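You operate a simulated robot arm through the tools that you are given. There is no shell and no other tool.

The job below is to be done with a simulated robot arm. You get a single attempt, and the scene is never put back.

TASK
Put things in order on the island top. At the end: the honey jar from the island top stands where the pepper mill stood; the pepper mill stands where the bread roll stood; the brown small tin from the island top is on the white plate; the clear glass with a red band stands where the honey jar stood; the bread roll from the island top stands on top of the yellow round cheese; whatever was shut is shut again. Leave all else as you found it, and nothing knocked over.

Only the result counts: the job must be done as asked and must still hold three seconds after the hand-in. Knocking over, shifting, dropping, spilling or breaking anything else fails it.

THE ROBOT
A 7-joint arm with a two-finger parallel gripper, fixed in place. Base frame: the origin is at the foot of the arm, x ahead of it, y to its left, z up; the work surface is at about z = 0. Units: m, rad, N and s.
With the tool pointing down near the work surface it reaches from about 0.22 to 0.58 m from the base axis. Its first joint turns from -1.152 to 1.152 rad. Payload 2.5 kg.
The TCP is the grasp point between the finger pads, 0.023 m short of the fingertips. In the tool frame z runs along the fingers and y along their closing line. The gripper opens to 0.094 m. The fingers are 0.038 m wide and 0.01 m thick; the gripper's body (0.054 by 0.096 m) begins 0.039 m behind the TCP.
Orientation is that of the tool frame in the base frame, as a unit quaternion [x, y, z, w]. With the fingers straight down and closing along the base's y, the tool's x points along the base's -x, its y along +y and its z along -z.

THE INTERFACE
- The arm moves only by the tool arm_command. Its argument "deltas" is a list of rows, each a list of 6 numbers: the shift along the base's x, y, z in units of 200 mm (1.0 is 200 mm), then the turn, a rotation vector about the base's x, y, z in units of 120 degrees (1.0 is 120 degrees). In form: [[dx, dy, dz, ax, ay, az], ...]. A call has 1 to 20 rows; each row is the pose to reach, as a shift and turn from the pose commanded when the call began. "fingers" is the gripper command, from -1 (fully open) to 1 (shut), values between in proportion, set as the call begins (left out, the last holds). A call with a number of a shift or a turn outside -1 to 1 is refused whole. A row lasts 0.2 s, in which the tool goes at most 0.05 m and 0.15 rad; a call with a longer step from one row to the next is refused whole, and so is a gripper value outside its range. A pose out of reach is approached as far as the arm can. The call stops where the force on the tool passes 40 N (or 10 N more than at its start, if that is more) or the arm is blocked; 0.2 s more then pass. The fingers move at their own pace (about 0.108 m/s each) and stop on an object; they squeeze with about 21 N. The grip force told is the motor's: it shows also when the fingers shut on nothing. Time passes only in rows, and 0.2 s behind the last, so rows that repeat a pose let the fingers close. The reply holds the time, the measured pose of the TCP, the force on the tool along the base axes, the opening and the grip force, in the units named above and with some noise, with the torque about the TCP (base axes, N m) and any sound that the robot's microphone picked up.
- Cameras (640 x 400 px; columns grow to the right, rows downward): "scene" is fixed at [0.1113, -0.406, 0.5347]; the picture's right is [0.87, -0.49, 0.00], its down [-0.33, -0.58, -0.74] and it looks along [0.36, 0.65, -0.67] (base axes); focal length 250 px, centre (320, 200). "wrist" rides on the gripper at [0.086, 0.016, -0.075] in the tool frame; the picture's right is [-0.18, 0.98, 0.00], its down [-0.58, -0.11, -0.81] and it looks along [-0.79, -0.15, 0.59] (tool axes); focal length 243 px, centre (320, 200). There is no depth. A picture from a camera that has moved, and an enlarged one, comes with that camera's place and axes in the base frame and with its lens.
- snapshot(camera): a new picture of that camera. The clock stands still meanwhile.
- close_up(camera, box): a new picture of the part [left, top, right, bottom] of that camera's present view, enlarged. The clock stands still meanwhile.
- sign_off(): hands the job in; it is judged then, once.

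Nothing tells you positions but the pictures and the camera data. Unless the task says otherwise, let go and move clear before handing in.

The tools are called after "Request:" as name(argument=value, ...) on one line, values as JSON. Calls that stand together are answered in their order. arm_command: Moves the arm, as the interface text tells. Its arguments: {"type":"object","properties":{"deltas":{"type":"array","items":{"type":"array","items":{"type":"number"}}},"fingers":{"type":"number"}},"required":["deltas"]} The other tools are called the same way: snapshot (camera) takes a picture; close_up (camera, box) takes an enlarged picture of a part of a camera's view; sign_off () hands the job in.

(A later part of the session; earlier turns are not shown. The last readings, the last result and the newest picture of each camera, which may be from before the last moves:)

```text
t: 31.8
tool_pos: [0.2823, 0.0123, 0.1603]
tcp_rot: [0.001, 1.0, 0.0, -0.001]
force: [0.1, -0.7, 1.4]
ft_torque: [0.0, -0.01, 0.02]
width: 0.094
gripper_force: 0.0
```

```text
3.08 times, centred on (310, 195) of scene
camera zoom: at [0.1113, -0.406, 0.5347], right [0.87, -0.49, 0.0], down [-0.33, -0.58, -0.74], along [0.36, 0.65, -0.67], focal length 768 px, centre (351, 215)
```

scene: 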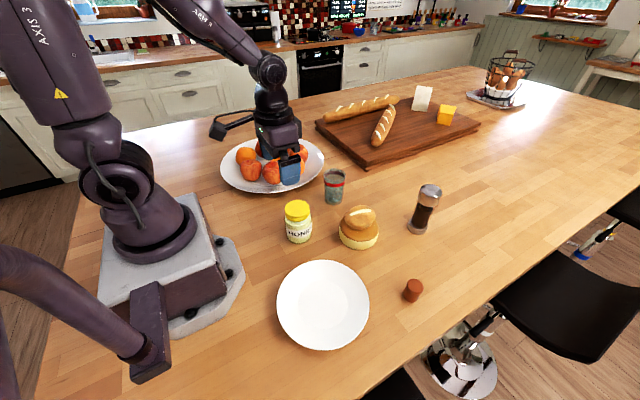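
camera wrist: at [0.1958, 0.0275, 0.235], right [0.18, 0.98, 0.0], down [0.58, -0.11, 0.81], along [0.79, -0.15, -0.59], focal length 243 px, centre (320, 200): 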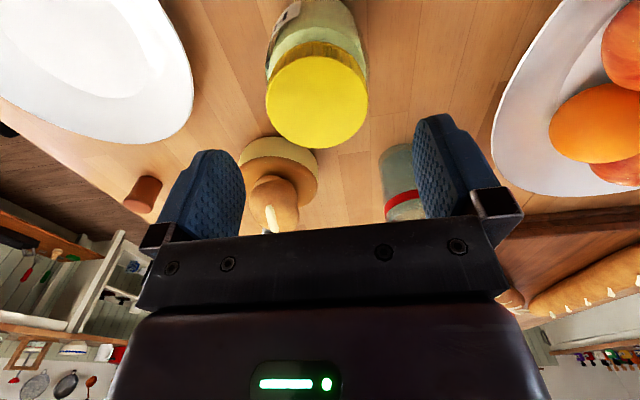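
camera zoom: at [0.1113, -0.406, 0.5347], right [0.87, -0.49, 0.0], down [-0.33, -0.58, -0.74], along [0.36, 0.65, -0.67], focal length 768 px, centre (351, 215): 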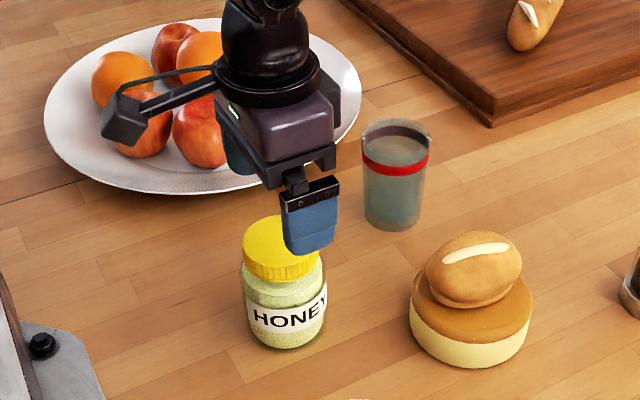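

The jar is centred between the fingers to within a few millimetres. I'll adjust slightly and lower to z ≈ 0.068.

Request:
arm_command(deltas=[[0.008, -0.008, -0.08, 0, 0, 0], [0.01, -0.01, -0.18, 0, 0, 0], [0.01, -0.01, -0.28, 0, 0, 0], [0.01, -0.01, -0.37, 0, 0, 0], [0.01, -0.01, -0.43, 0, 0, 0], [0.01, -0.01, -0.46, 0, 0, 0], [0.01, -0.01, -0.46, 0, 0, 0]])

Request:
close_up(camera="scene", box=[240, 130, 380, 260])

Request:
snapshot(camera="wrist")

```text
t: 33.4
tool_pos: [0.2839, 0.0094, 0.0693]
tcp_rot: [0.0, 1.0, 0.0, 0.0]
force: [-1.0, 0.9, -1.0]
ft_torque: [-0.01, 0.0, 0.0]
width: 0.094
gripper_force: 0.0
```

```text
3.08 times, centred on (310, 195) of scene
camera zoom: at [0.1113, -0.406, 0.5347], right [0.87, -0.49, 0.0], down [-0.33, -0.58, -0.74], along [0.36, 0.65, -0.67], focal length 768 px, centre (351, 215)
```

zoom: 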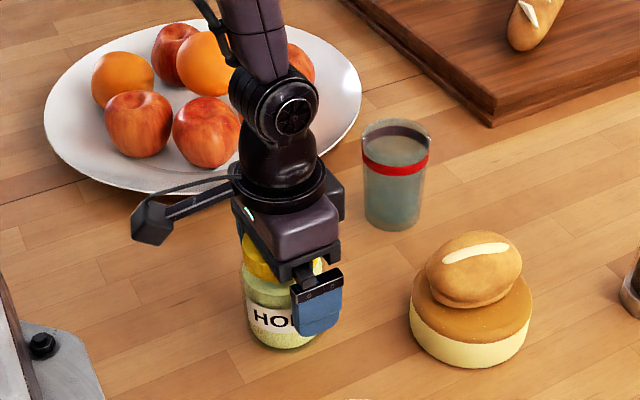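

```text
taken
camera wrist: at [0.1975, 0.0258, 0.1435], right [0.18, 0.98, 0.0], down [0.58, -0.11, 0.81], along [0.79, -0.15, -0.59], focal length 243 px, centre (320, 200)
```

wrist: 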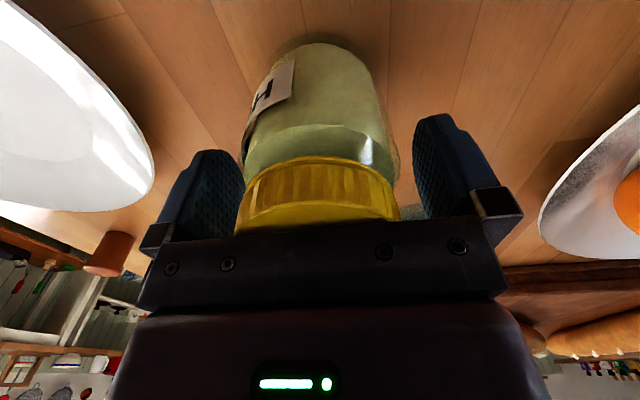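

The jar is between the fingers and nothing is touching. I'll close the gripper.

Request:
arm_command(deltas=[[0, 0, 0, 0, 0, 0], [0, 0, 0, 0, 0, 0], [0, 0, 0, 0, 0, 0], [0, 0, 0, 0, 0, 0]], fingers=1)

Request:
snapshot(camera="wrist")

```text
t: 34.4
tool_pos: [0.2841, 0.0097, 0.0681]
tcp_rot: [0.0, 1.0, 0.0, -0.001]
force: [0.7, 0.0, 0.4]
ft_torque: [0.03, -0.11, 0.02]
width: 0.0708
gripper_force: 21.7
```

```text
taken
camera wrist: at [0.1973, 0.0258, 0.1436], right [0.18, 0.98, 0.0], down [0.58, -0.11, 0.81], along [0.79, -0.15, -0.59], focal length 243 px, centre (320, 200)
```

wrist: 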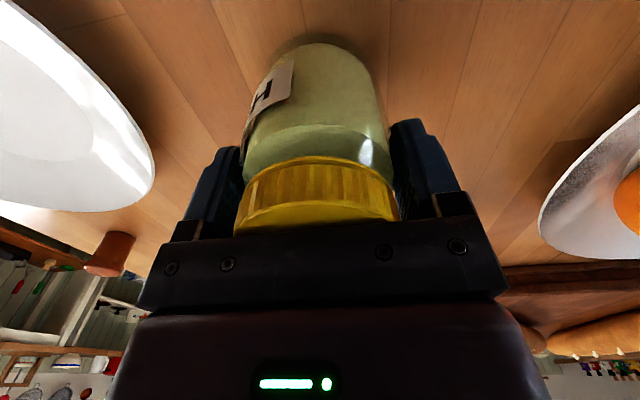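

The jar is gripped at 71 mm, with its centre at y ≈ 0.010. I'll lift it high enough to clear the glass.

Request:
arm_command(deltas=[[0, 0, 0.03, 0, 0, 0], [0, 0, 0.1, 0, 0, 0], [0, 0, 0.2, 0, 0, 0], [0, 0, 0.32, 0, 0, 0], [0, 0, 0.44, 0, 0, 0], [0, 0, 0.56, 0, 0, 0], [0, 0, 0.64, 0, 0, 0], [0, 0, 0.66, 0, 0, 0], [0, 0, 0.66, 0, 0, 0]])

Request:
snapshot(camera="scene")

```text
t: 36.4
tool_pos: [0.2839, 0.0103, 0.2013]
tcp_rot: [0.0, 1.0, -0.001, 0.0]
force: [0.6, -0.3, -3.8]
ft_torque: [-0.01, -0.03, -0.02]
width: 0.0709
gripper_force: 21.0
```

```text
taken
```

scene: 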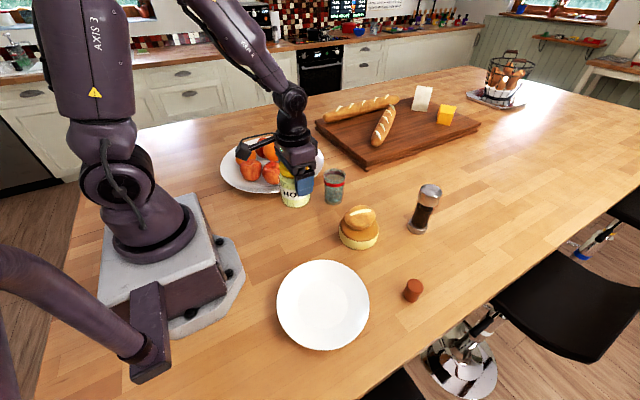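

The jar weighs about 4 N and hangs steady. I'll carry it towards the mill's old spot in two legs, above the glass height.

Request:
arm_command(deltas=[[0.06, 0.01, 0, 0, 0, 0], [0.18, 0.03, 0, 0, 0, 0], [0.32, 0.06, 0, 0, 0, 0], [0.46, 0.09, 0, 0, 0, 0], [0.6, 0.12, 0, 0, 0, 0], [0.74, 0.15, 0, 0, 0, 0], [0.86, 0.175, 0, 0, 0, 0], [0.96, 0.195, 0, 0, 0, 0], [0.96, 0.195, 0, 0, 0, 0]])

Request:
snapshot(camera="scene")

```text
t: 38.4
tool_pos: [0.4764, 0.0485, 0.2014]
tcp_rot: [0.0, 1.0, 0.0, -0.001]
force: [-1.0, 0.0, -5.8]
ft_torque: [-0.01, -0.01, 0.0]
width: 0.071
gripper_force: 20.8
```

```text
taken
```

scene: 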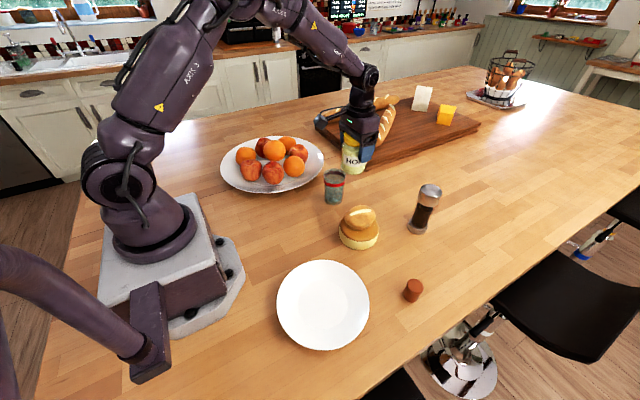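

I'm past the glass. Now the second leg, to above the mill's old place.

Request:
arm_command(deltas=[[0.06, 0.012, 0, 0, 0, 0], [0.18, 0.036, 0, 0, 0, 0], [0.31, 0.062, 0, 0, 0, 0], [0.43, 0.086, 0, 0, 0, 0], [0.51, 0.102, 0, 0, 0, 0], [0.537, 0.1065, 0, 0, 0, 0], [0.537, 0.1065, 0, 0, 0, 0]])

Request:
close_up(camera="scene", box=[310, 80, 450, 220])

Request:
snapshot(camera="wrist")

```text
t: 40.0
tool_pos: [0.5827, 0.0703, 0.2]
tcp_rot: [0.0, 1.0, 0.0, -0.001]
force: [2.1, 0.3, -4.3]
ft_torque: [0.01, -0.04, 0.01]
width: 0.0709
gripper_force: 20.8
```

```text
2.86 times, centred on (380, 150) of scene
camera zoom: at [0.1113, -0.406, 0.5347], right [0.87, -0.49, 0.0], down [-0.33, -0.58, -0.74], along [0.36, 0.65, -0.67], focal length 713 px, centre (149, 343)
```

zoom: 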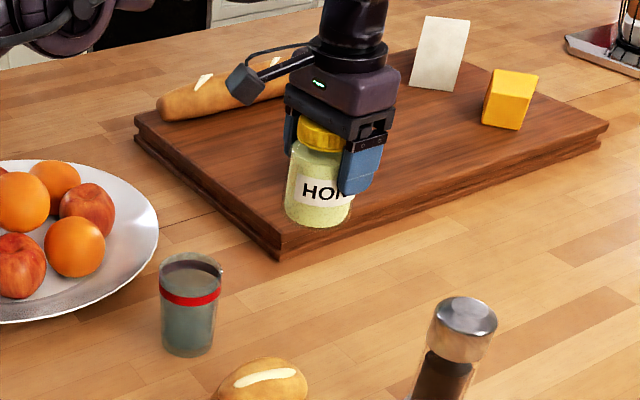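

```text
taken
camera wrist: at [0.4967, 0.0866, 0.276], right [0.18, 0.98, 0.0], down [0.58, -0.11, 0.81], along [0.79, -0.15, -0.59], focal length 243 px, centre (320, 200)
```

wrist: 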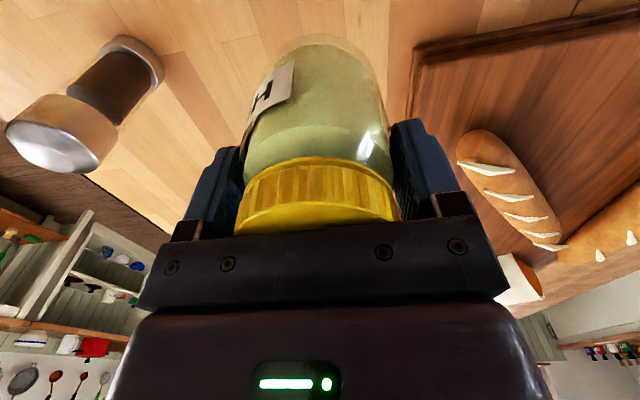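

The jar is over the spot, with the board's corner about 8 cm away. I'll lower to just above the surface.

Request:
arm_command(deltas=[[0, 0, -0.05, 0, 0, 0], [0, 0, -0.15, 0, 0, 0], [0, 0, -0.27, 0, 0, 0], [0, 0, -0.39, 0, 0, 0], [0, 0, -0.5, 0, 0, 0], [0, 0, -0.58, 0, 0, 0], [0, 0, -0.63, 0, 0, 0], [0, 0, -0.645, 0, 0, 0], [0, 0, -0.645, 0, 0, 0]])

Request:
close_up(camera="scene", box=[310, 100, 430, 220])

```text
t: 42.0
tool_pos: [0.5831, 0.0707, 0.072]
tcp_rot: [0.0, 1.0, 0.0, -0.001]
force: [1.1, 0.3, -4.9]
ft_torque: [0.0, 0.0, 0.02]
width: 0.0708
gripper_force: 20.9
```

```text
3.33 times, centred on (370, 160) of scene
camera zoom: at [0.1113, -0.406, 0.5347], right [0.87, -0.49, 0.0], down [-0.33, -0.58, -0.74], along [0.36, 0.65, -0.67], focal length 832 px, centre (153, 333)
```

zoom: 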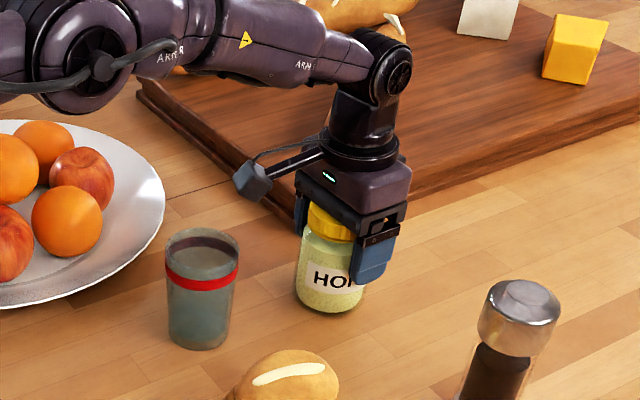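

The jar's base sits over about (0.584, 0.071), as wanted. I'll lower the final 3 mm gently.

Request:
arm_command(deltas=[[0, 0, -0.005, 0, 0, 0], [0, 0, -0.01, 0, 0, 0], [0, 0, -0.013, 0, 0, 0], [0, 0, -0.013, 0, 0, 0]])

```text
t: 43.0
tool_pos: [0.5837, 0.0692, 0.0698]
tcp_rot: [-0.001, 1.0, 0.0, 0.0]
force: [-0.8, -0.7, -4.9]
ft_torque: [0.0, 0.0, 0.02]
width: 0.0709
gripper_force: 20.9
```

There's no contact yet. I'll go another 1 mm.

Request:
arm_command(deltas=[[0, 0, -0.004, 0, 0, 0], [0, 0, -0.006, 0, 0, 0], [0, 0, -0.006, 0, 0, 0]])

```text
t: 43.8
tool_pos: [0.5843, 0.0694, 0.0693]
tcp_rot: [0.0, 1.0, 0.001, 0.001]
force: [-0.8, 0.9, 2.6]
ft_torque: [-0.09, 0.2, 0.01]
width: 0.0709
gripper_force: 21.2
```

It's in contact. I'll release and check.

Request:
arm_command(deltas=[[0, 0, 0, 0, 0, 0], [0, 0, 0, 0, 0, 0], [0, 0, 0, 0, 0, 0]], fingers=-0.9)

Request:
close_up(camera="scene", box=[310, 100, 430, 220])

Request:
snapshot(camera="wrist")

```text
t: 44.6
tool_pos: [0.5834, 0.07, 0.0683]
tcp_rot: [0.0, 1.0, 0.0, 0.0]
force: [0.1, -0.1, 0.1]
ft_torque: [-0.01, 0.0, 0.0]
width: 0.0893
gripper_force: 0.1
```

```text
3.33 times, centred on (370, 160) of scene
camera zoom: at [0.1113, -0.406, 0.5347], right [0.87, -0.49, 0.0], down [-0.33, -0.58, -0.74], along [0.36, 0.65, -0.67], focal length 832 px, centre (153, 333)
```

zoom: 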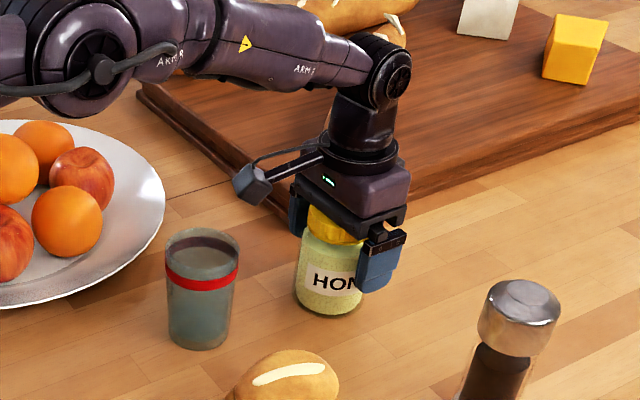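

```text
taken
camera wrist: at [0.4966, 0.0859, 0.143], right [0.18, 0.98, 0.0], down [0.58, -0.11, 0.81], along [0.79, -0.15, -0.59], focal length 243 px, centre (320, 200)
```

wrist: 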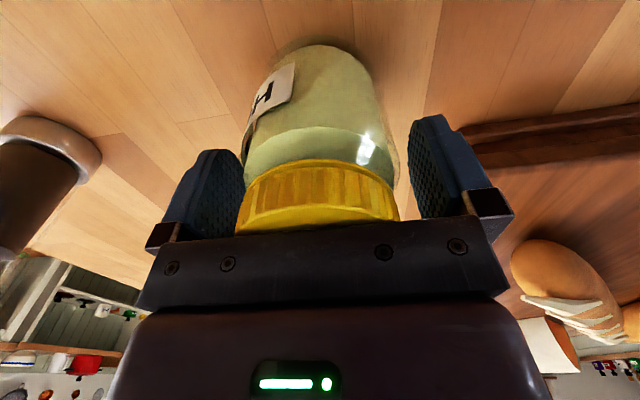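

The honey jar stands free in the mill's old spot. I'll rise straight up and back off to view the glass.

Request:
arm_command(deltas=[[0, 0, 0.06, 0, 0, 0], [0, 0, 0.2, 0, 0, 0], [0, 0, 0.4, 0, 0, 0], [0, 0, 0.6, 0, 0, 0], [0, 0, 0.8, 0, 0, 0], [-0.12, 0.01, 0.9, 0, 0, 0], [-0.3, 0.03, 0.9, 0, 0, 0], [-0.5, 0.05, 0.9, 0, 0, 0], [-0.7, 0.07, 0.9, 0, 0, 0], [-0.88, 0.09, 0.9, 0, 0, 0], [-0.98, 0.1, 0.9, 0, 0, 0], [-0.98, 0.1, 0.9, 0, 0, 0]])

Request:
snapshot(camera="scene")

Request:
snapshot(camera="wrist")

```text
t: 47.2
tool_pos: [0.3876, 0.0905, 0.2473]
tcp_rot: [0.0, 1.0, 0.0, -0.001]
force: [1.1, 0.7, 0.3]
ft_torque: [-0.02, -0.01, -0.02]
width: 0.0893
gripper_force: 0.1
```

```text
taken
```

scene: 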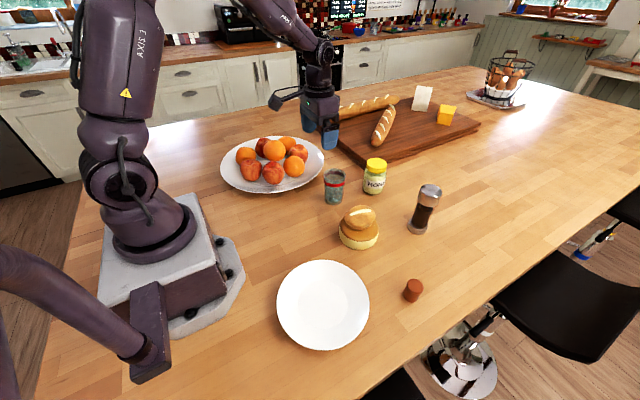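

```text
taken
camera wrist: at [0.3005, 0.1064, 0.3224], right [0.18, 0.98, 0.0], down [0.58, -0.11, 0.81], along [0.79, -0.15, -0.59], focal length 243 px, centre (320, 200)
```

wrist: 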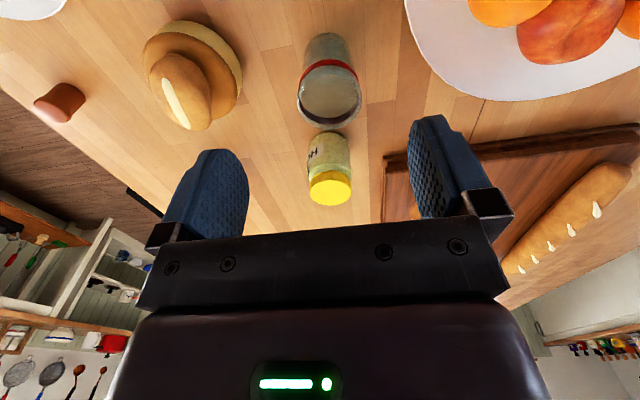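

Request:
close_up(camera="wrist", box=[250, 10, 410, 140])

Request:
close_up(camera="scene", box=[310, 150, 400, 215])

```text
3.08 times, centred on (330, 75) of wrist
camera zoom: at [0.3005, 0.1064, 0.3224], right [0.18, 0.98, 0.0], down [0.58, -0.11, 0.81], along [0.79, -0.15, -0.59], focal length 746 px, centre (289, 585)
```

zoom: 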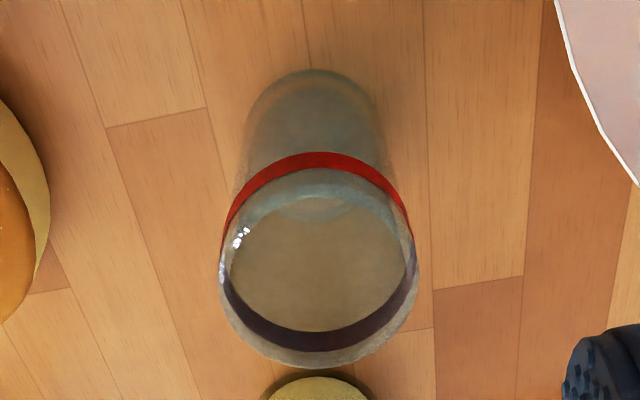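

```text
6.15 times, centred on (355, 182) of scene
camera zoom: at [0.1113, -0.406, 0.5347], right [0.87, -0.49, 0.0], down [-0.33, -0.58, -0.74], along [0.36, 0.65, -0.67], focal length 1535 px, centre (105, 308)
```

zoom: 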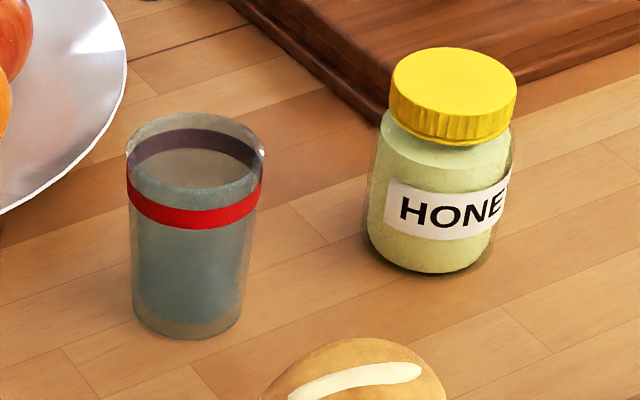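

The glass is filled with liquid up to the red band, so I must carry it level and slowly. It stands near (0.443, 0.091), so I'll go above it and lower partway.

Request:
arm_command(deltas=[[0.1, 0.002, 0, 0, 0, 0], [0.2, 0.004, 0, 0, 0, 0], [0.2825, 0.006, -0.05, 0, 0, 0], [0.2825, 0.006, -0.18, 0, 0, 0], [0.2825, 0.006, -0.32, 0, 0, 0], [0.2825, 0.006, -0.435, 0, 0, 0], [0.2825, 0.006, -0.435, 0, 0, 0]], fingers=-1)

Request:
snapshot(camera="wrist")

Request:
close_up(camera="scene", box=[280, 100, 400, 215])

```text
t: 48.8
tool_pos: [0.4438, 0.0915, 0.1605]
tcp_rot: [0.0, 1.0, 0.0, 0.0]
force: [0.8, -0.1, 0.7]
ft_torque: [0.03, 0.0, 0.04]
width: 0.0941
gripper_force: 0.1
```

```text
taken
camera wrist: at [0.3571, 0.1071, 0.2355], right [0.18, 0.98, 0.0], down [0.58, -0.11, 0.81], along [0.79, -0.15, -0.59], focal length 243 px, centre (320, 200)
```

wrist: 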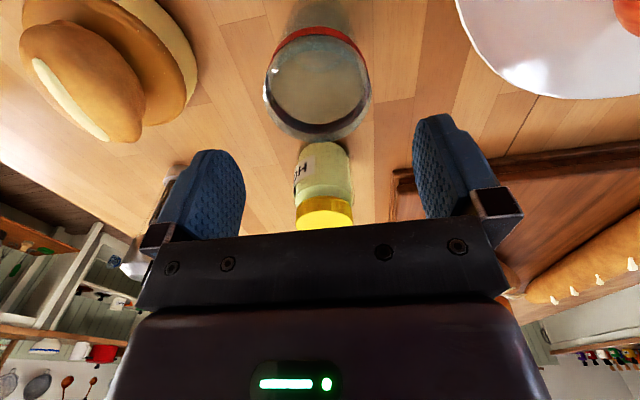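

```text
3.48 times, centred on (340, 158) of scene
camera zoom: at [0.1113, -0.406, 0.5347], right [0.87, -0.49, 0.0], down [-0.33, -0.58, -0.74], along [0.36, 0.65, -0.67], focal length 868 px, centre (250, 348)
```

zoom: 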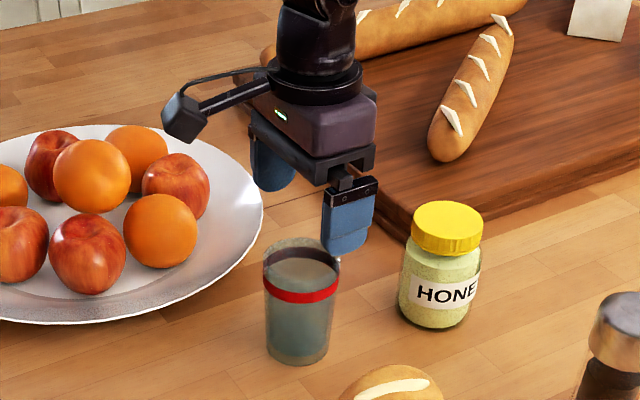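

The rim is centred between the open fingers to within about 2 mm. I'll lower carefully around the glass to z ≈ 0.064.

Request:
arm_command(deltas=[[0, -0.006, -0.08, 0, 0, 0], [0, -0.006, -0.17, 0, 0, 0], [0, -0.006, -0.26, 0, 0, 0], [0, -0.006, -0.35, 0, 0, 0], [0, -0.006, -0.42, 0, 0, 0], [0, -0.006, -0.46, 0, 0, 0], [0, -0.006, -0.48, 0, 0, 0], [0, -0.006, -0.48, 0, 0, 0]])

Request:
snapshot(camera="wrist")

Request:
close_up(camera="scene", box=[280, 100, 400, 215])

```text
t: 50.6
tool_pos: [0.4444, 0.0901, 0.0648]
tcp_rot: [0.0, 1.0, -0.001, 0.0]
force: [-0.4, 0.7, -0.3]
ft_torque: [0.0, -0.04, -0.02]
width: 0.0939
gripper_force: 0.0
```

```text
taken
camera wrist: at [0.3566, 0.1064, 0.1401], right [0.18, 0.98, 0.0], down [0.58, -0.11, 0.81], along [0.79, -0.15, -0.59], focal length 243 px, centre (320, 200)
```

wrist: 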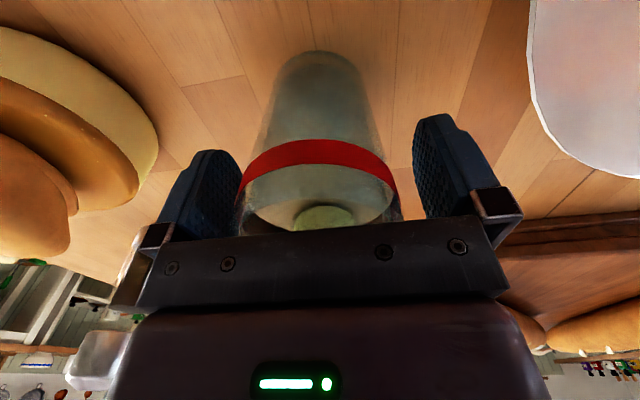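

```text
3.48 times, centred on (340, 158) of scene
camera zoom: at [0.1113, -0.406, 0.5347], right [0.87, -0.49, 0.0], down [-0.33, -0.58, -0.74], along [0.36, 0.65, -0.67], focal length 868 px, centre (250, 348)
```

zoom: 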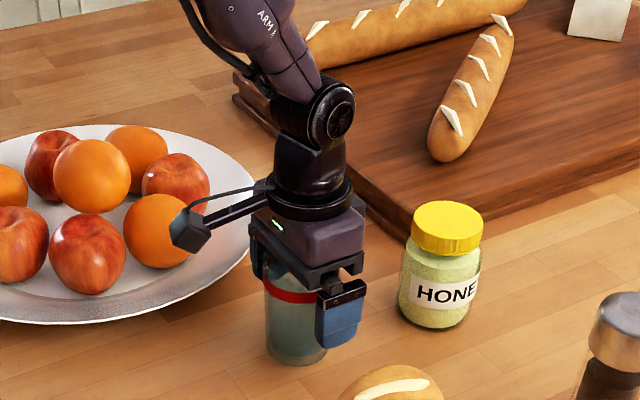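

The glass is centred between the pads and nothing is touching. I'll close in two stages to keep it gentle.

Request:
arm_command(deltas=[[0, 0, 0, 0, 0, 0], [0, 0, 0, 0, 0, 0]], fingers=-0.5)

Request:
arm_command(deltas=[[0, 0, 0, 0, 0, 0], [0, 0, 0, 0, 0, 0], [0, 0, 0, 0, 0, 0]], fingers=1)

Request:
snapshot(camera="wrist")

```text
t: 51.2
tool_pos: [0.443, 0.09, 0.0646]
tcp_rot: [0.0, 1.0, 0.0, 0.0]
force: [0.5, -0.9, 1.0]
ft_torque: [0.02, 0.01, -0.02]
width: 0.0706
gripper_force: 0.0
```

```text
t: 52.0
tool_pos: [0.443, 0.091, 0.0644]
tcp_rot: [0.0, 1.0, 0.0, 0.0]
force: [-0.3, -1.2, 0.2]
ft_torque: [-0.02, 0.03, 0.0]
width: 0.0651
gripper_force: 20.6
```

```text
taken
camera wrist: at [0.3566, 0.1063, 0.1403], right [0.18, 0.98, 0.0], down [0.58, -0.11, 0.81], along [0.79, -0.15, -0.59], focal length 243 px, centre (320, 200)
```

wrist: 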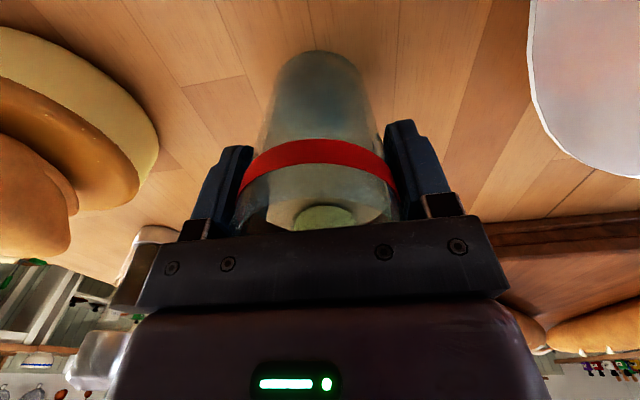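

The glass is held at 65 mm. I'll lift it slowly and level by 3 cm.

Request:
arm_command(deltas=[[0, 0, 0.006, 0, 0, 0], [0, 0, 0.022, 0, 0, 0], [0, 0, 0.045, 0, 0, 0], [0, 0, 0.075, 0, 0, 0], [0, 0, 0.105, 0, 0, 0], [0, 0, 0.13, 0, 0, 0], [0, 0, 0.145, 0, 0, 0], [0, 0, 0.15, 0, 0, 0], [0, 0, 0.15, 0, 0, 0]])

Request:
close_up(camera="scene", box=[280, 100, 400, 215])

```text
t: 54.0
tool_pos: [0.4437, 0.0891, 0.0953]
tcp_rot: [0.0, 1.0, -0.001, 0.0]
force: [-0.2, -0.2, -2.6]
ft_torque: [0.0, -0.04, 0.02]
width: 0.0649
gripper_force: 21.1
```

```text
3.48 times, centred on (340, 158) of scene
camera zoom: at [0.1113, -0.406, 0.5347], right [0.87, -0.49, 0.0], down [-0.33, -0.58, -0.74], along [0.36, 0.65, -0.67], focal length 868 px, centre (250, 348)
```

zoom: 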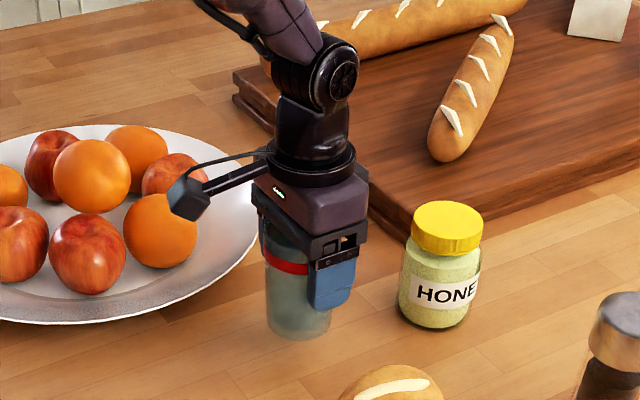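

The lift is level, with the glass weighing about 2.6 N. I'll carry it slowly with a smooth speed profile to the honey jar's old spot.

Request:
arm_command(deltas=[[-0.0071, -0.0036, 0, 0, 0, 0], [-0.0273, -0.0138, 0, 0, 0, 0], [-0.059, -0.0298, 0, 0, 0, 0], [-0.1005, -0.0508, 0, 0, 0, 0], [-0.1502, -0.0759, 0, 0, 0, 0], [-0.2065, -0.1044, 0, 0, 0, 0], [-0.2677, -0.1353, 0, 0, 0, 0], [-0.3321, -0.1678, 0, 0, 0, 0], [-0.3983, -0.2013, 0, 0, 0, 0], [-0.4644, -0.2347, 0, 0, 0, 0], [-0.5288, -0.2672, 0, 0, 0, 0], [-0.59, -0.2981, 0, 0, 0, 0], [-0.6463, -0.3266, 0, 0, 0, 0], [-0.696, -0.3517, 0, 0, 0, 0], [-0.7375, -0.3727, 0, 0, 0, 0], [-0.7692, -0.3887, 0, 0, 0, 0], [-0.7894, -0.3989, 0, 0, 0, 0], [-0.7965, -0.4025, 0, 0, 0, 0], [-0.7965, -0.4025, 0, 0, 0, 0], [-0.7965, -0.4025, 0, 0, 0, 0]])

Request:
close_up(camera="scene", box=[240, 130, 380, 260])

Request:
snapshot(camera="wrist")

```text
t: 58.2
tool_pos: [0.2838, 0.0096, 0.0953]
tcp_rot: [0.001, 1.0, 0.0, 0.001]
force: [-1.1, 0.0, -2.8]
ft_torque: [0.03, -0.04, 0.0]
width: 0.0648
gripper_force: 20.7
```

```text
3.08 times, centred on (310, 195) of scene
camera zoom: at [0.1113, -0.406, 0.5347], right [0.87, -0.49, 0.0], down [-0.33, -0.58, -0.74], along [0.36, 0.65, -0.67], focal length 768 px, centre (351, 215)
```

zoom: 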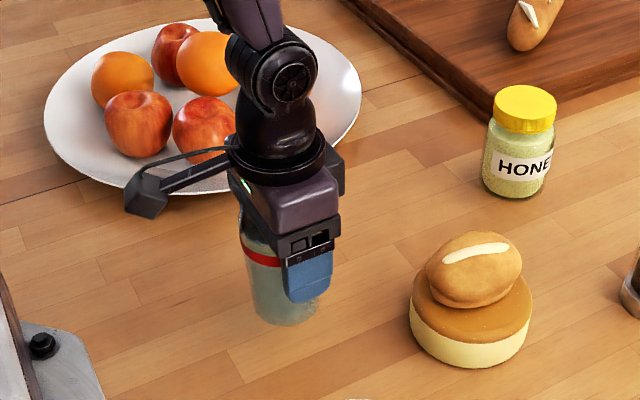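

```text
taken
camera wrist: at [0.1977, 0.0258, 0.17], right [0.18, 0.98, 0.0], down [0.58, -0.11, 0.81], along [0.79, -0.15, -0.59], focal length 243 px, centre (320, 200)
```

wrist: 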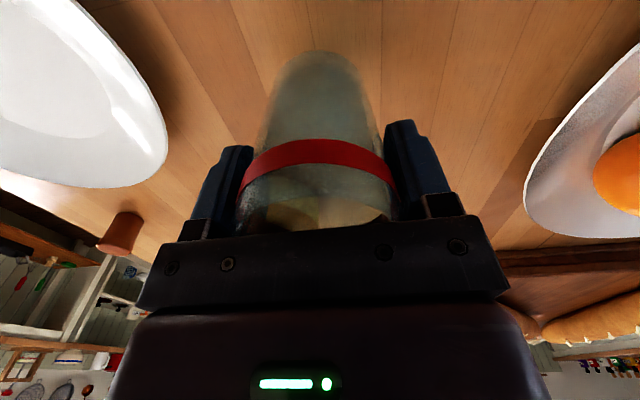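

The glass is above the honey jar's old place. I'll lower gently to just above the surface.

Request:
arm_command(deltas=[[0, 0, -0.006, 0, 0, 0], [0, 0, -0.022, 0, 0, 0], [0, 0, -0.045, 0, 0, 0], [0, 0, -0.07, 0, 0, 0], [0, 0, -0.095, 0, 0, 0], [0, 0, -0.115, 0, 0, 0], [0, 0, -0.13, 0, 0, 0], [0, 0, -0.138, 0, 0, 0], [0, 0, -0.14, 0, 0, 0], [0, 0, -0.14, 0, 0, 0]])

Request:
close_up(camera="scene", box=[240, 130, 380, 260])

```text
t: 60.4
tool_pos: [0.2836, 0.0093, 0.067]
tcp_rot: [0.0, 1.0, 0.0, 0.001]
force: [0.1, 0.2, -3.1]
ft_torque: [-0.02, -0.02, 0.0]
width: 0.0651
gripper_force: 21.2
```

```text
3.08 times, centred on (310, 195) of scene
camera zoom: at [0.1113, -0.406, 0.5347], right [0.87, -0.49, 0.0], down [-0.33, -0.58, -0.74], along [0.36, 0.65, -0.67], focal length 768 px, centre (351, 215)
```

zoom: 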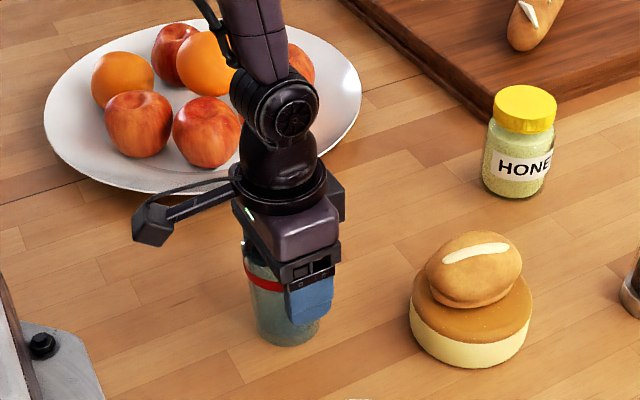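

I'll take the last 2 mm in small steps, watching the force.

Request:
arm_command(deltas=[[0, 0, -0.003, 0, 0, 0], [0, 0, -0.006, 0, 0, 0], [0, 0, -0.008, 0, 0, 0], [0, 0, -0.008, 0, 0, 0]])

```text
t: 61.4
tool_pos: [0.2833, 0.0101, 0.0651]
tcp_rot: [0.0, 1.0, 0.0, 0.0]
force: [0.5, 0.0, -2.2]
ft_torque: [0.01, -0.02, 0.03]
width: 0.065
gripper_force: 21.1
```

Request:
arm_command(deltas=[[0, 0, -0.002, 0, 0, 0], [0, 0, -0.004, 0, 0, 0], [0, 0, -0.004, 0, 0, 0]])

```text
t: 62.2
tool_pos: [0.2851, 0.0104, 0.0653]
tcp_rot: [0.0, 1.0, 0.0, 0.0]
force: [-4.1, 1.6, 15.5]
ft_torque: [-0.01, -0.03, 0.04]
width: 0.0646
gripper_force: 20.7
```

The glass has touched down and is loaded at 15 N. I'll ease up about half a millimetre before releasing.

Request:
arm_command(deltas=[[0, 0, 0.002, 0, 0, 0], [0, 0, 0.002, 0, 0, 0]])

```text
t: 62.8
tool_pos: [0.2847, 0.0087, 0.0658]
tcp_rot: [0.0, 1.0, 0.0, 0.0]
force: [1.0, 0.8, -1.5]
ft_torque: [0.01, -0.08, 0.03]
width: 0.0648
gripper_force: 21.3
```

The load is nearly neutral. I'll open gently.

Request:
arm_command(deltas=[[0, 0, 0, 0, 0, 0], [0, 0, 0, 0, 0, 0]], fingers=-0.55)

Request:
arm_command(deltas=[[0, 0, 0, 0, 0, 0], [0, 0, 0, 0, 0, 0]], fingers=-1)

Request:
close_up(camera="scene", box=[240, 130, 380, 260])

Request:
snapshot(camera="wrist")

```text
t: 63.4
tool_pos: [0.2844, 0.0113, 0.065]
tcp_rot: [0.0, 1.0, 0.0, 0.0]
force: [-0.1, -0.2, -1.1]
ft_torque: [-0.02, 0.0, 0.0]
width: 0.0731
gripper_force: 0.0
```

```text
t: 64.0
tool_pos: [0.2852, 0.0101, 0.0656]
tcp_rot: [0.0, 1.0, 0.0, 0.0]
force: [0.2, 0.1, 0.0]
ft_torque: [-0.04, 0.01, 0.02]
width: 0.094
gripper_force: 0.1
```

```text
3.08 times, centred on (310, 195) of scene
camera zoom: at [0.1113, -0.406, 0.5347], right [0.87, -0.49, 0.0], down [-0.33, -0.58, -0.74], along [0.36, 0.65, -0.67], focal length 768 px, centre (351, 215)
```

zoom: 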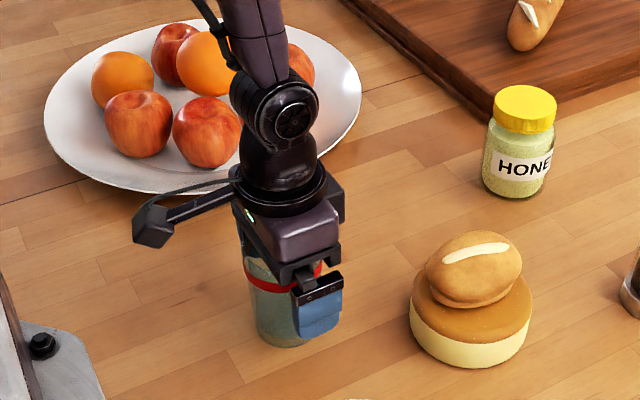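

```text
taken
camera wrist: at [0.1978, 0.0262, 0.1401], right [0.18, 0.98, 0.0], down [0.58, -0.11, 0.81], along [0.79, -0.15, -0.59], focal length 243 px, centre (320, 200)
```

wrist: 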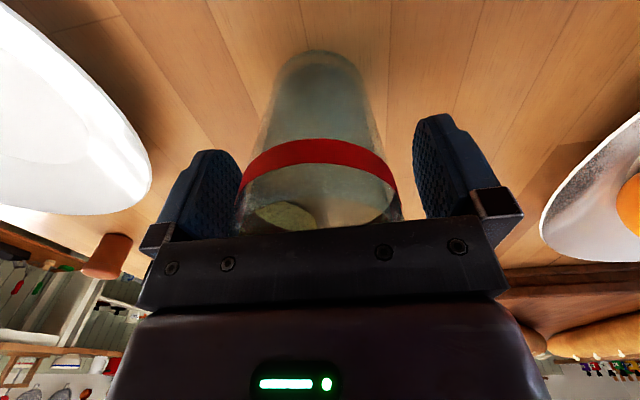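

The glass stands in the honey jar's old spot. I'll rise straight up, then swing over towards the brown tin.

Request:
arm_command(deltas=[[0, 0, 0.04, 0, 0, 0], [0, 0, 0.12, 0, 0, 0], [0, 0, 0.24, 0, 0, 0], [0, 0, 0.4, 0, 0, 0], [0, 0, 0.58, 0, 0, 0], [0, 0, 0.76, 0, 0, 0], [0.02, -0.06, 0.88, 0, 0, -0.02], [0.08, -0.2, 0.9, 0, 0, -0.06], [0.14, -0.38, 0.9, 0, 0, -0.11], [0.2, -0.56, 0.9, 0, 0, -0.16], [0.27, -0.74, 0.9, 0, 0, -0.2], [0.33, -0.9, 0.9, 0, 0, -0.2387], [0.33, -0.95, 0.9, 0, 0, -0.2387], [0.33, -0.95, 0.9, 0, 0, -0.2387]])

Request:
snapshot(camera="wrist")

Request:
snapshot(camera="scene")

```text
t: 67.0
tool_pos: [0.3482, -0.1807, 0.2451]
tcp_rot: [0.247, 0.969, 0.001, 0.0]
force: [0.2, 0.6, -0.1]
ft_torque: [0.0, 0.01, -0.02]
width: 0.0942
gripper_force: 0.0
```

```text
taken
camera wrist: at [0.2815, -0.125, 0.3198], right [0.63, 0.77, 0.0], down [0.46, -0.37, 0.81], along [0.62, -0.51, -0.59], focal length 243 px, centre (320, 200)
```

wrist: 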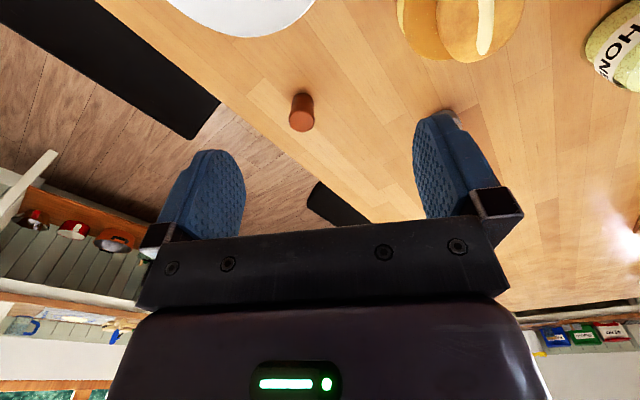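

```text
taken
```

scene: 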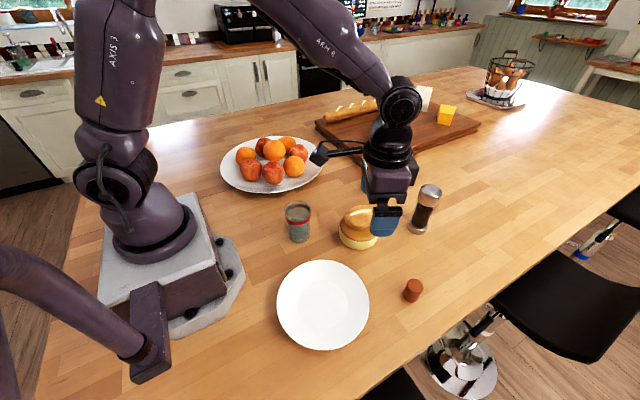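

Request:
close_up(camera="wrist", box=[260, 70, 350, 140])

Request:
close_up(camera="scene", box=[390, 265, 440, 310])

Request:
close_up(camera="scene", box=[260, 190, 450, 360])

```text
5.71 times, centred on (305, 105) of wrist
camera zoom: at [0.2815, -0.125, 0.3198], right [0.63, 0.77, 0.0], down [0.46, -0.37, 0.81], along [0.62, -0.51, -0.59], focal length 1386 px, centre (406, 743)
```

zoom: 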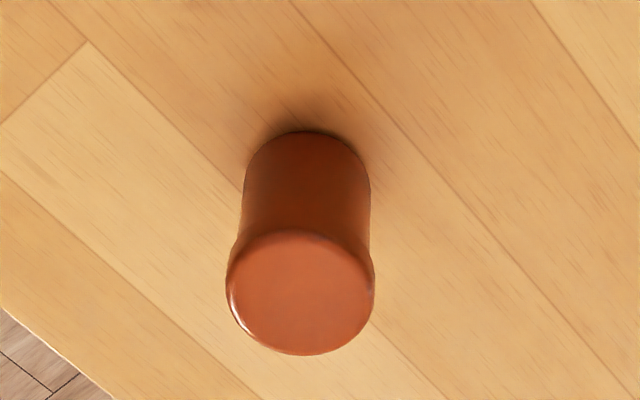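

```text
8.89 times, centred on (415, 288) of scene
camera zoom: at [0.1113, -0.406, 0.5347], right [0.87, -0.49, 0.0], down [-0.33, -0.58, -0.74], along [0.36, 0.65, -0.67], focal length 2218 px, centre (-524, -578)
```

zoom: 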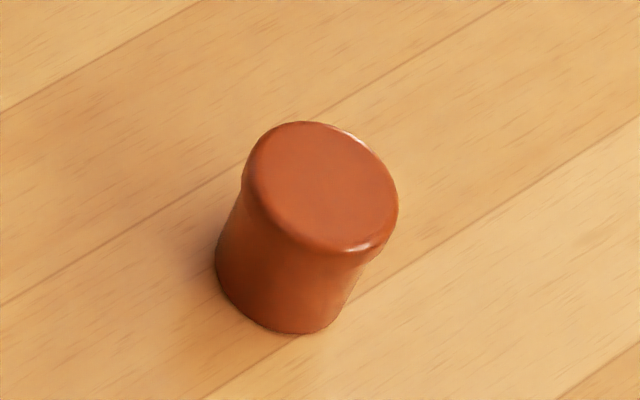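

```text
2.35 times, centred on (355, 275) of scene
camera zoom: at [0.1113, -0.406, 0.5347], right [0.87, -0.49, 0.0], down [-0.33, -0.58, -0.74], along [0.36, 0.65, -0.67], focal length 587 px, centre (238, 24)
```

zoom: 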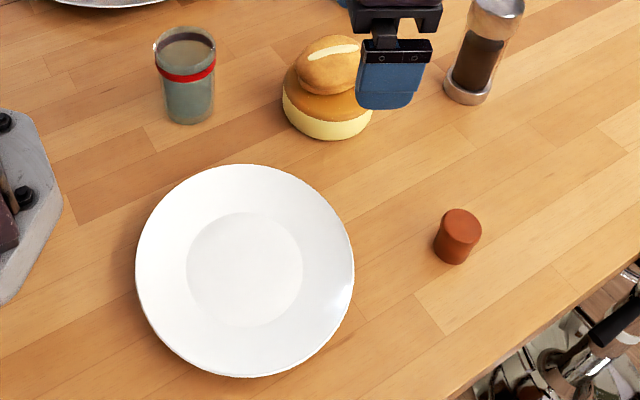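

The tin is at about (0.422, -0.271), about 43 mm tall and 35 mm across its lid. The plate's centre is near (0.2415, -0.188), so I'll go above the tin.

Request:
arm_command(deltas=[[0.09, -0.11, -0.05, 0, 0, 0], [0.18, -0.22, -0.15, 0, 0, 0], [0.27, -0.34, -0.28, 0, 0, 0], [0.34, -0.43, -0.42, 0, 0, 0], [0.3645, -0.455, -0.55, 0, 0, 0], [0.3645, -0.455, -0.63, 0, 0, 0], [0.3645, -0.455, -0.63, 0, 0, 0]])

Request:
snapshot(camera="wrist")

Request:
close_up(camera="scene", box=[350, 200, 480, 320])

```text
t: 68.6
tool_pos: [0.4238, -0.2709, 0.1182]
tcp_rot: [0.247, 0.969, 0.0, 0.0]
force: [-1.0, -0.3, 0.4]
ft_torque: [0.01, -0.01, -0.01]
width: 0.094
gripper_force: 0.1
```

```text
taken
camera wrist: at [0.3555, -0.2155, 0.1935], right [0.63, 0.77, 0.0], down [0.46, -0.37, 0.81], along [0.62, -0.51, -0.59], focal length 243 px, centre (320, 200)
```

wrist: 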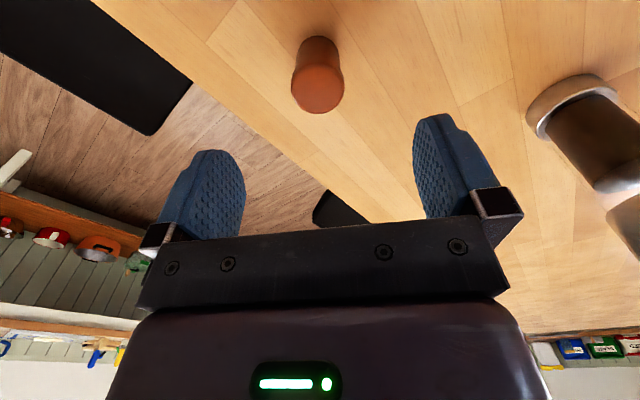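

```text
3.33 times, centred on (415, 260) of scene
camera zoom: at [0.1113, -0.406, 0.5347], right [0.87, -0.49, 0.0], down [-0.33, -0.58, -0.74], along [0.36, 0.65, -0.67], focal length 832 px, centre (3, 0)
```

zoom: 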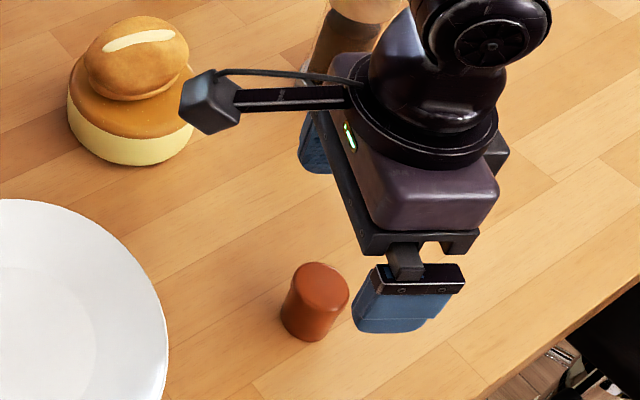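

The tin is about 2–3 mm off the TCP. I'll correct and lower to z ≈ 0.034.

Request:
arm_command(deltas=[[-0.01, -0.003, -0.1, 0, 0, 0], [-0.0125, -0.003, -0.2, 0, 0, 0], [-0.0125, -0.003, -0.3, 0, 0, 0], [-0.0125, -0.003, -0.38, 0, 0, 0], [-0.0125, -0.003, -0.42, 0, 0, 0], [-0.0125, -0.003, -0.42, 0, 0, 0]])

Request:
snapshot(camera="wrist")

Request:
close_up(camera="scene", box=[350, 200, 480, 320])

```text
t: 70.0
tool_pos: [0.4215, -0.2715, 0.035]
tcp_rot: [0.247, 0.969, 0.0, 0.0]
force: [-0.1, -0.1, -0.2]
ft_torque: [0.02, -0.03, 0.02]
width: 0.094
gripper_force: 0.1
```

```text
taken
camera wrist: at [0.3532, -0.2161, 0.1097], right [0.63, 0.77, 0.0], down [0.46, -0.37, 0.81], along [0.62, -0.51, -0.59], focal length 243 px, centre (320, 200)
```

wrist: 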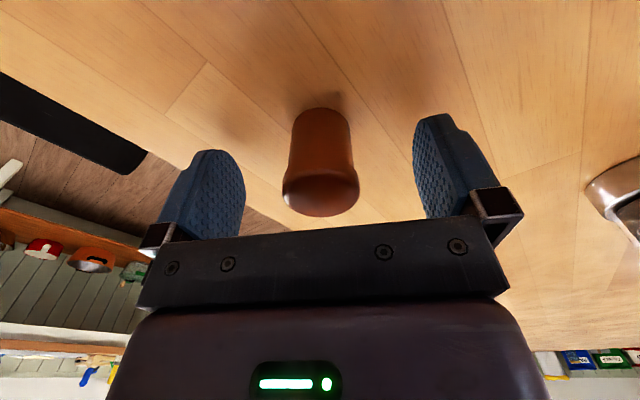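

```text
3.33 times, centred on (415, 260) of scene
camera zoom: at [0.1113, -0.406, 0.5347], right [0.87, -0.49, 0.0], down [-0.33, -0.58, -0.74], along [0.36, 0.65, -0.67], focal length 832 px, centre (3, 0)
```

zoom: 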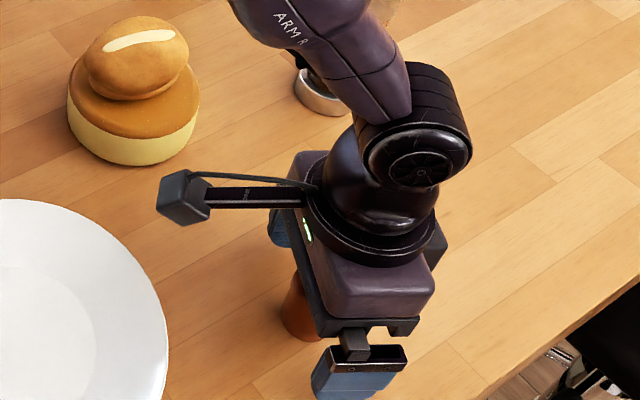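

The tin is centred between the fingers. I'll close in two stages.

Request:
arm_command(deltas=[[0, 0, 0, 0, 0, 0], [0, 0, 0, 0, 0, 0]], fingers=0.0)

Request:
arm_command(deltas=[[0, 0, 0, 0, 0, 0], [0, 0, 0, 0, 0, 0], [0, 0, 0, 0, 0, 0]], fingers=1)

Request:
snapshot(camera="wrist")

```text
t: 70.6
tool_pos: [0.4211, -0.2705, 0.0344]
tcp_rot: [0.246, 0.969, 0.0, 0.0]
force: [-0.5, 0.0, -0.2]
ft_torque: [0.04, -0.02, 0.03]
width: 0.047
gripper_force: 0.1
```

```text
t: 71.4
tool_pos: [0.4214, -0.2718, 0.0341]
tcp_rot: [0.247, 0.969, 0.0, 0.0]
force: [-0.5, -0.9, 0.0]
ft_torque: [-0.02, 0.02, 0.0]
width: 0.0331
gripper_force: 21.1
```

```text
taken
camera wrist: at [0.3531, -0.2161, 0.1099], right [0.63, 0.77, 0.0], down [0.46, -0.37, 0.81], along [0.62, -0.51, -0.59], focal length 243 px, centre (320, 200)
```

wrist: 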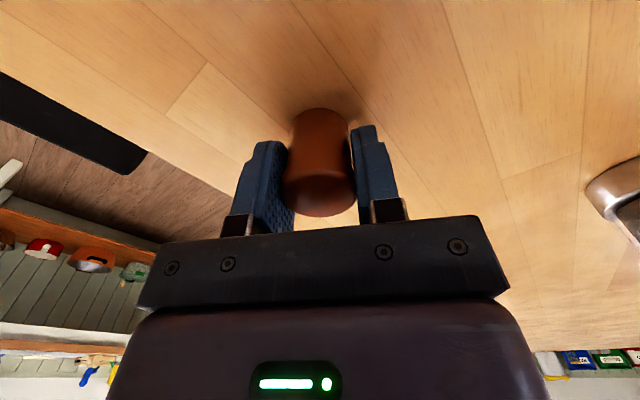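

The tin is gripped. I'll lift it and carry it over the plate's centre.

Request:
arm_command(deltas=[[0, 0, 0.04, 0, 0, 0], [0, 0, 0.14, 0, 0, 0], [0, 0, 0.28, 0, 0, 0], [0, 0, 0.38, 0, 0, 0], [-0.05, 0.023, 0.4, 0, 0, 0], [-0.18, 0.084, 0.4, 0, 0, 0], [-0.34, 0.158, 0.4, 0, 0, 0], [-0.5, 0.233, 0.4, 0, 0, 0], [-0.66, 0.307, 0.4, 0, 0, 0], [-0.8, 0.372, 0.4, 0, 0, 0], [-0.88, 0.409, 0.4, 0, 0, 0], [-0.8965, 0.417, 0.4, 0, 0, 0], [-0.8965, 0.417, 0.4, 0, 0, 0]])

Request:
snapshot(camera="wrist")

Request:
close_up(camera="scene", box=[230, 190, 430, 370])

```text
t: 74.2
tool_pos: [0.2404, -0.1882, 0.115]
tcp_rot: [0.248, 0.969, 0.0, 0.0]
force: [0.3, 0.3, -1.2]
ft_torque: [-0.02, 0.0, 0.02]
width: 0.0328
gripper_force: 20.8
```

```text
taken
camera wrist: at [0.1728, -0.1328, 0.1901], right [0.63, 0.77, 0.0], down [0.46, -0.37, 0.81], along [0.62, -0.51, -0.59], focal length 243 px, centre (320, 200)
```

wrist: 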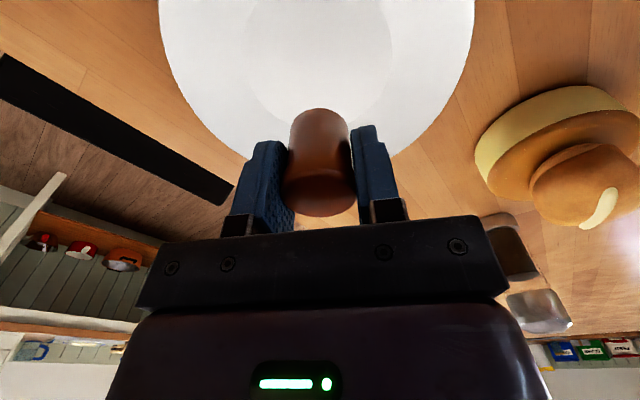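

```text
2.22 times, centred on (330, 280) of scene
camera zoom: at [0.1113, -0.406, 0.5347], right [0.87, -0.49, 0.0], down [-0.33, -0.58, -0.74], along [0.36, 0.65, -0.67], focal length 554 px, centre (298, 22)
```

zoom: 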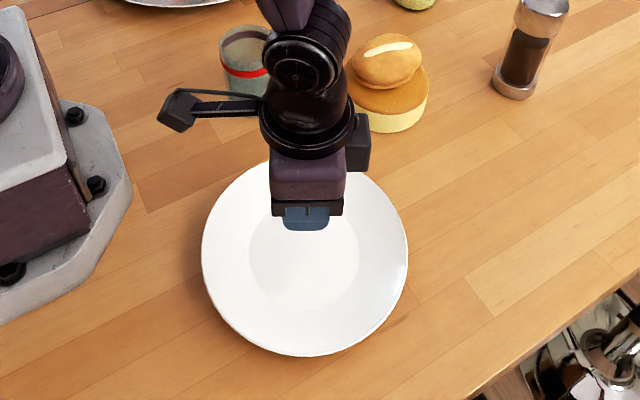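

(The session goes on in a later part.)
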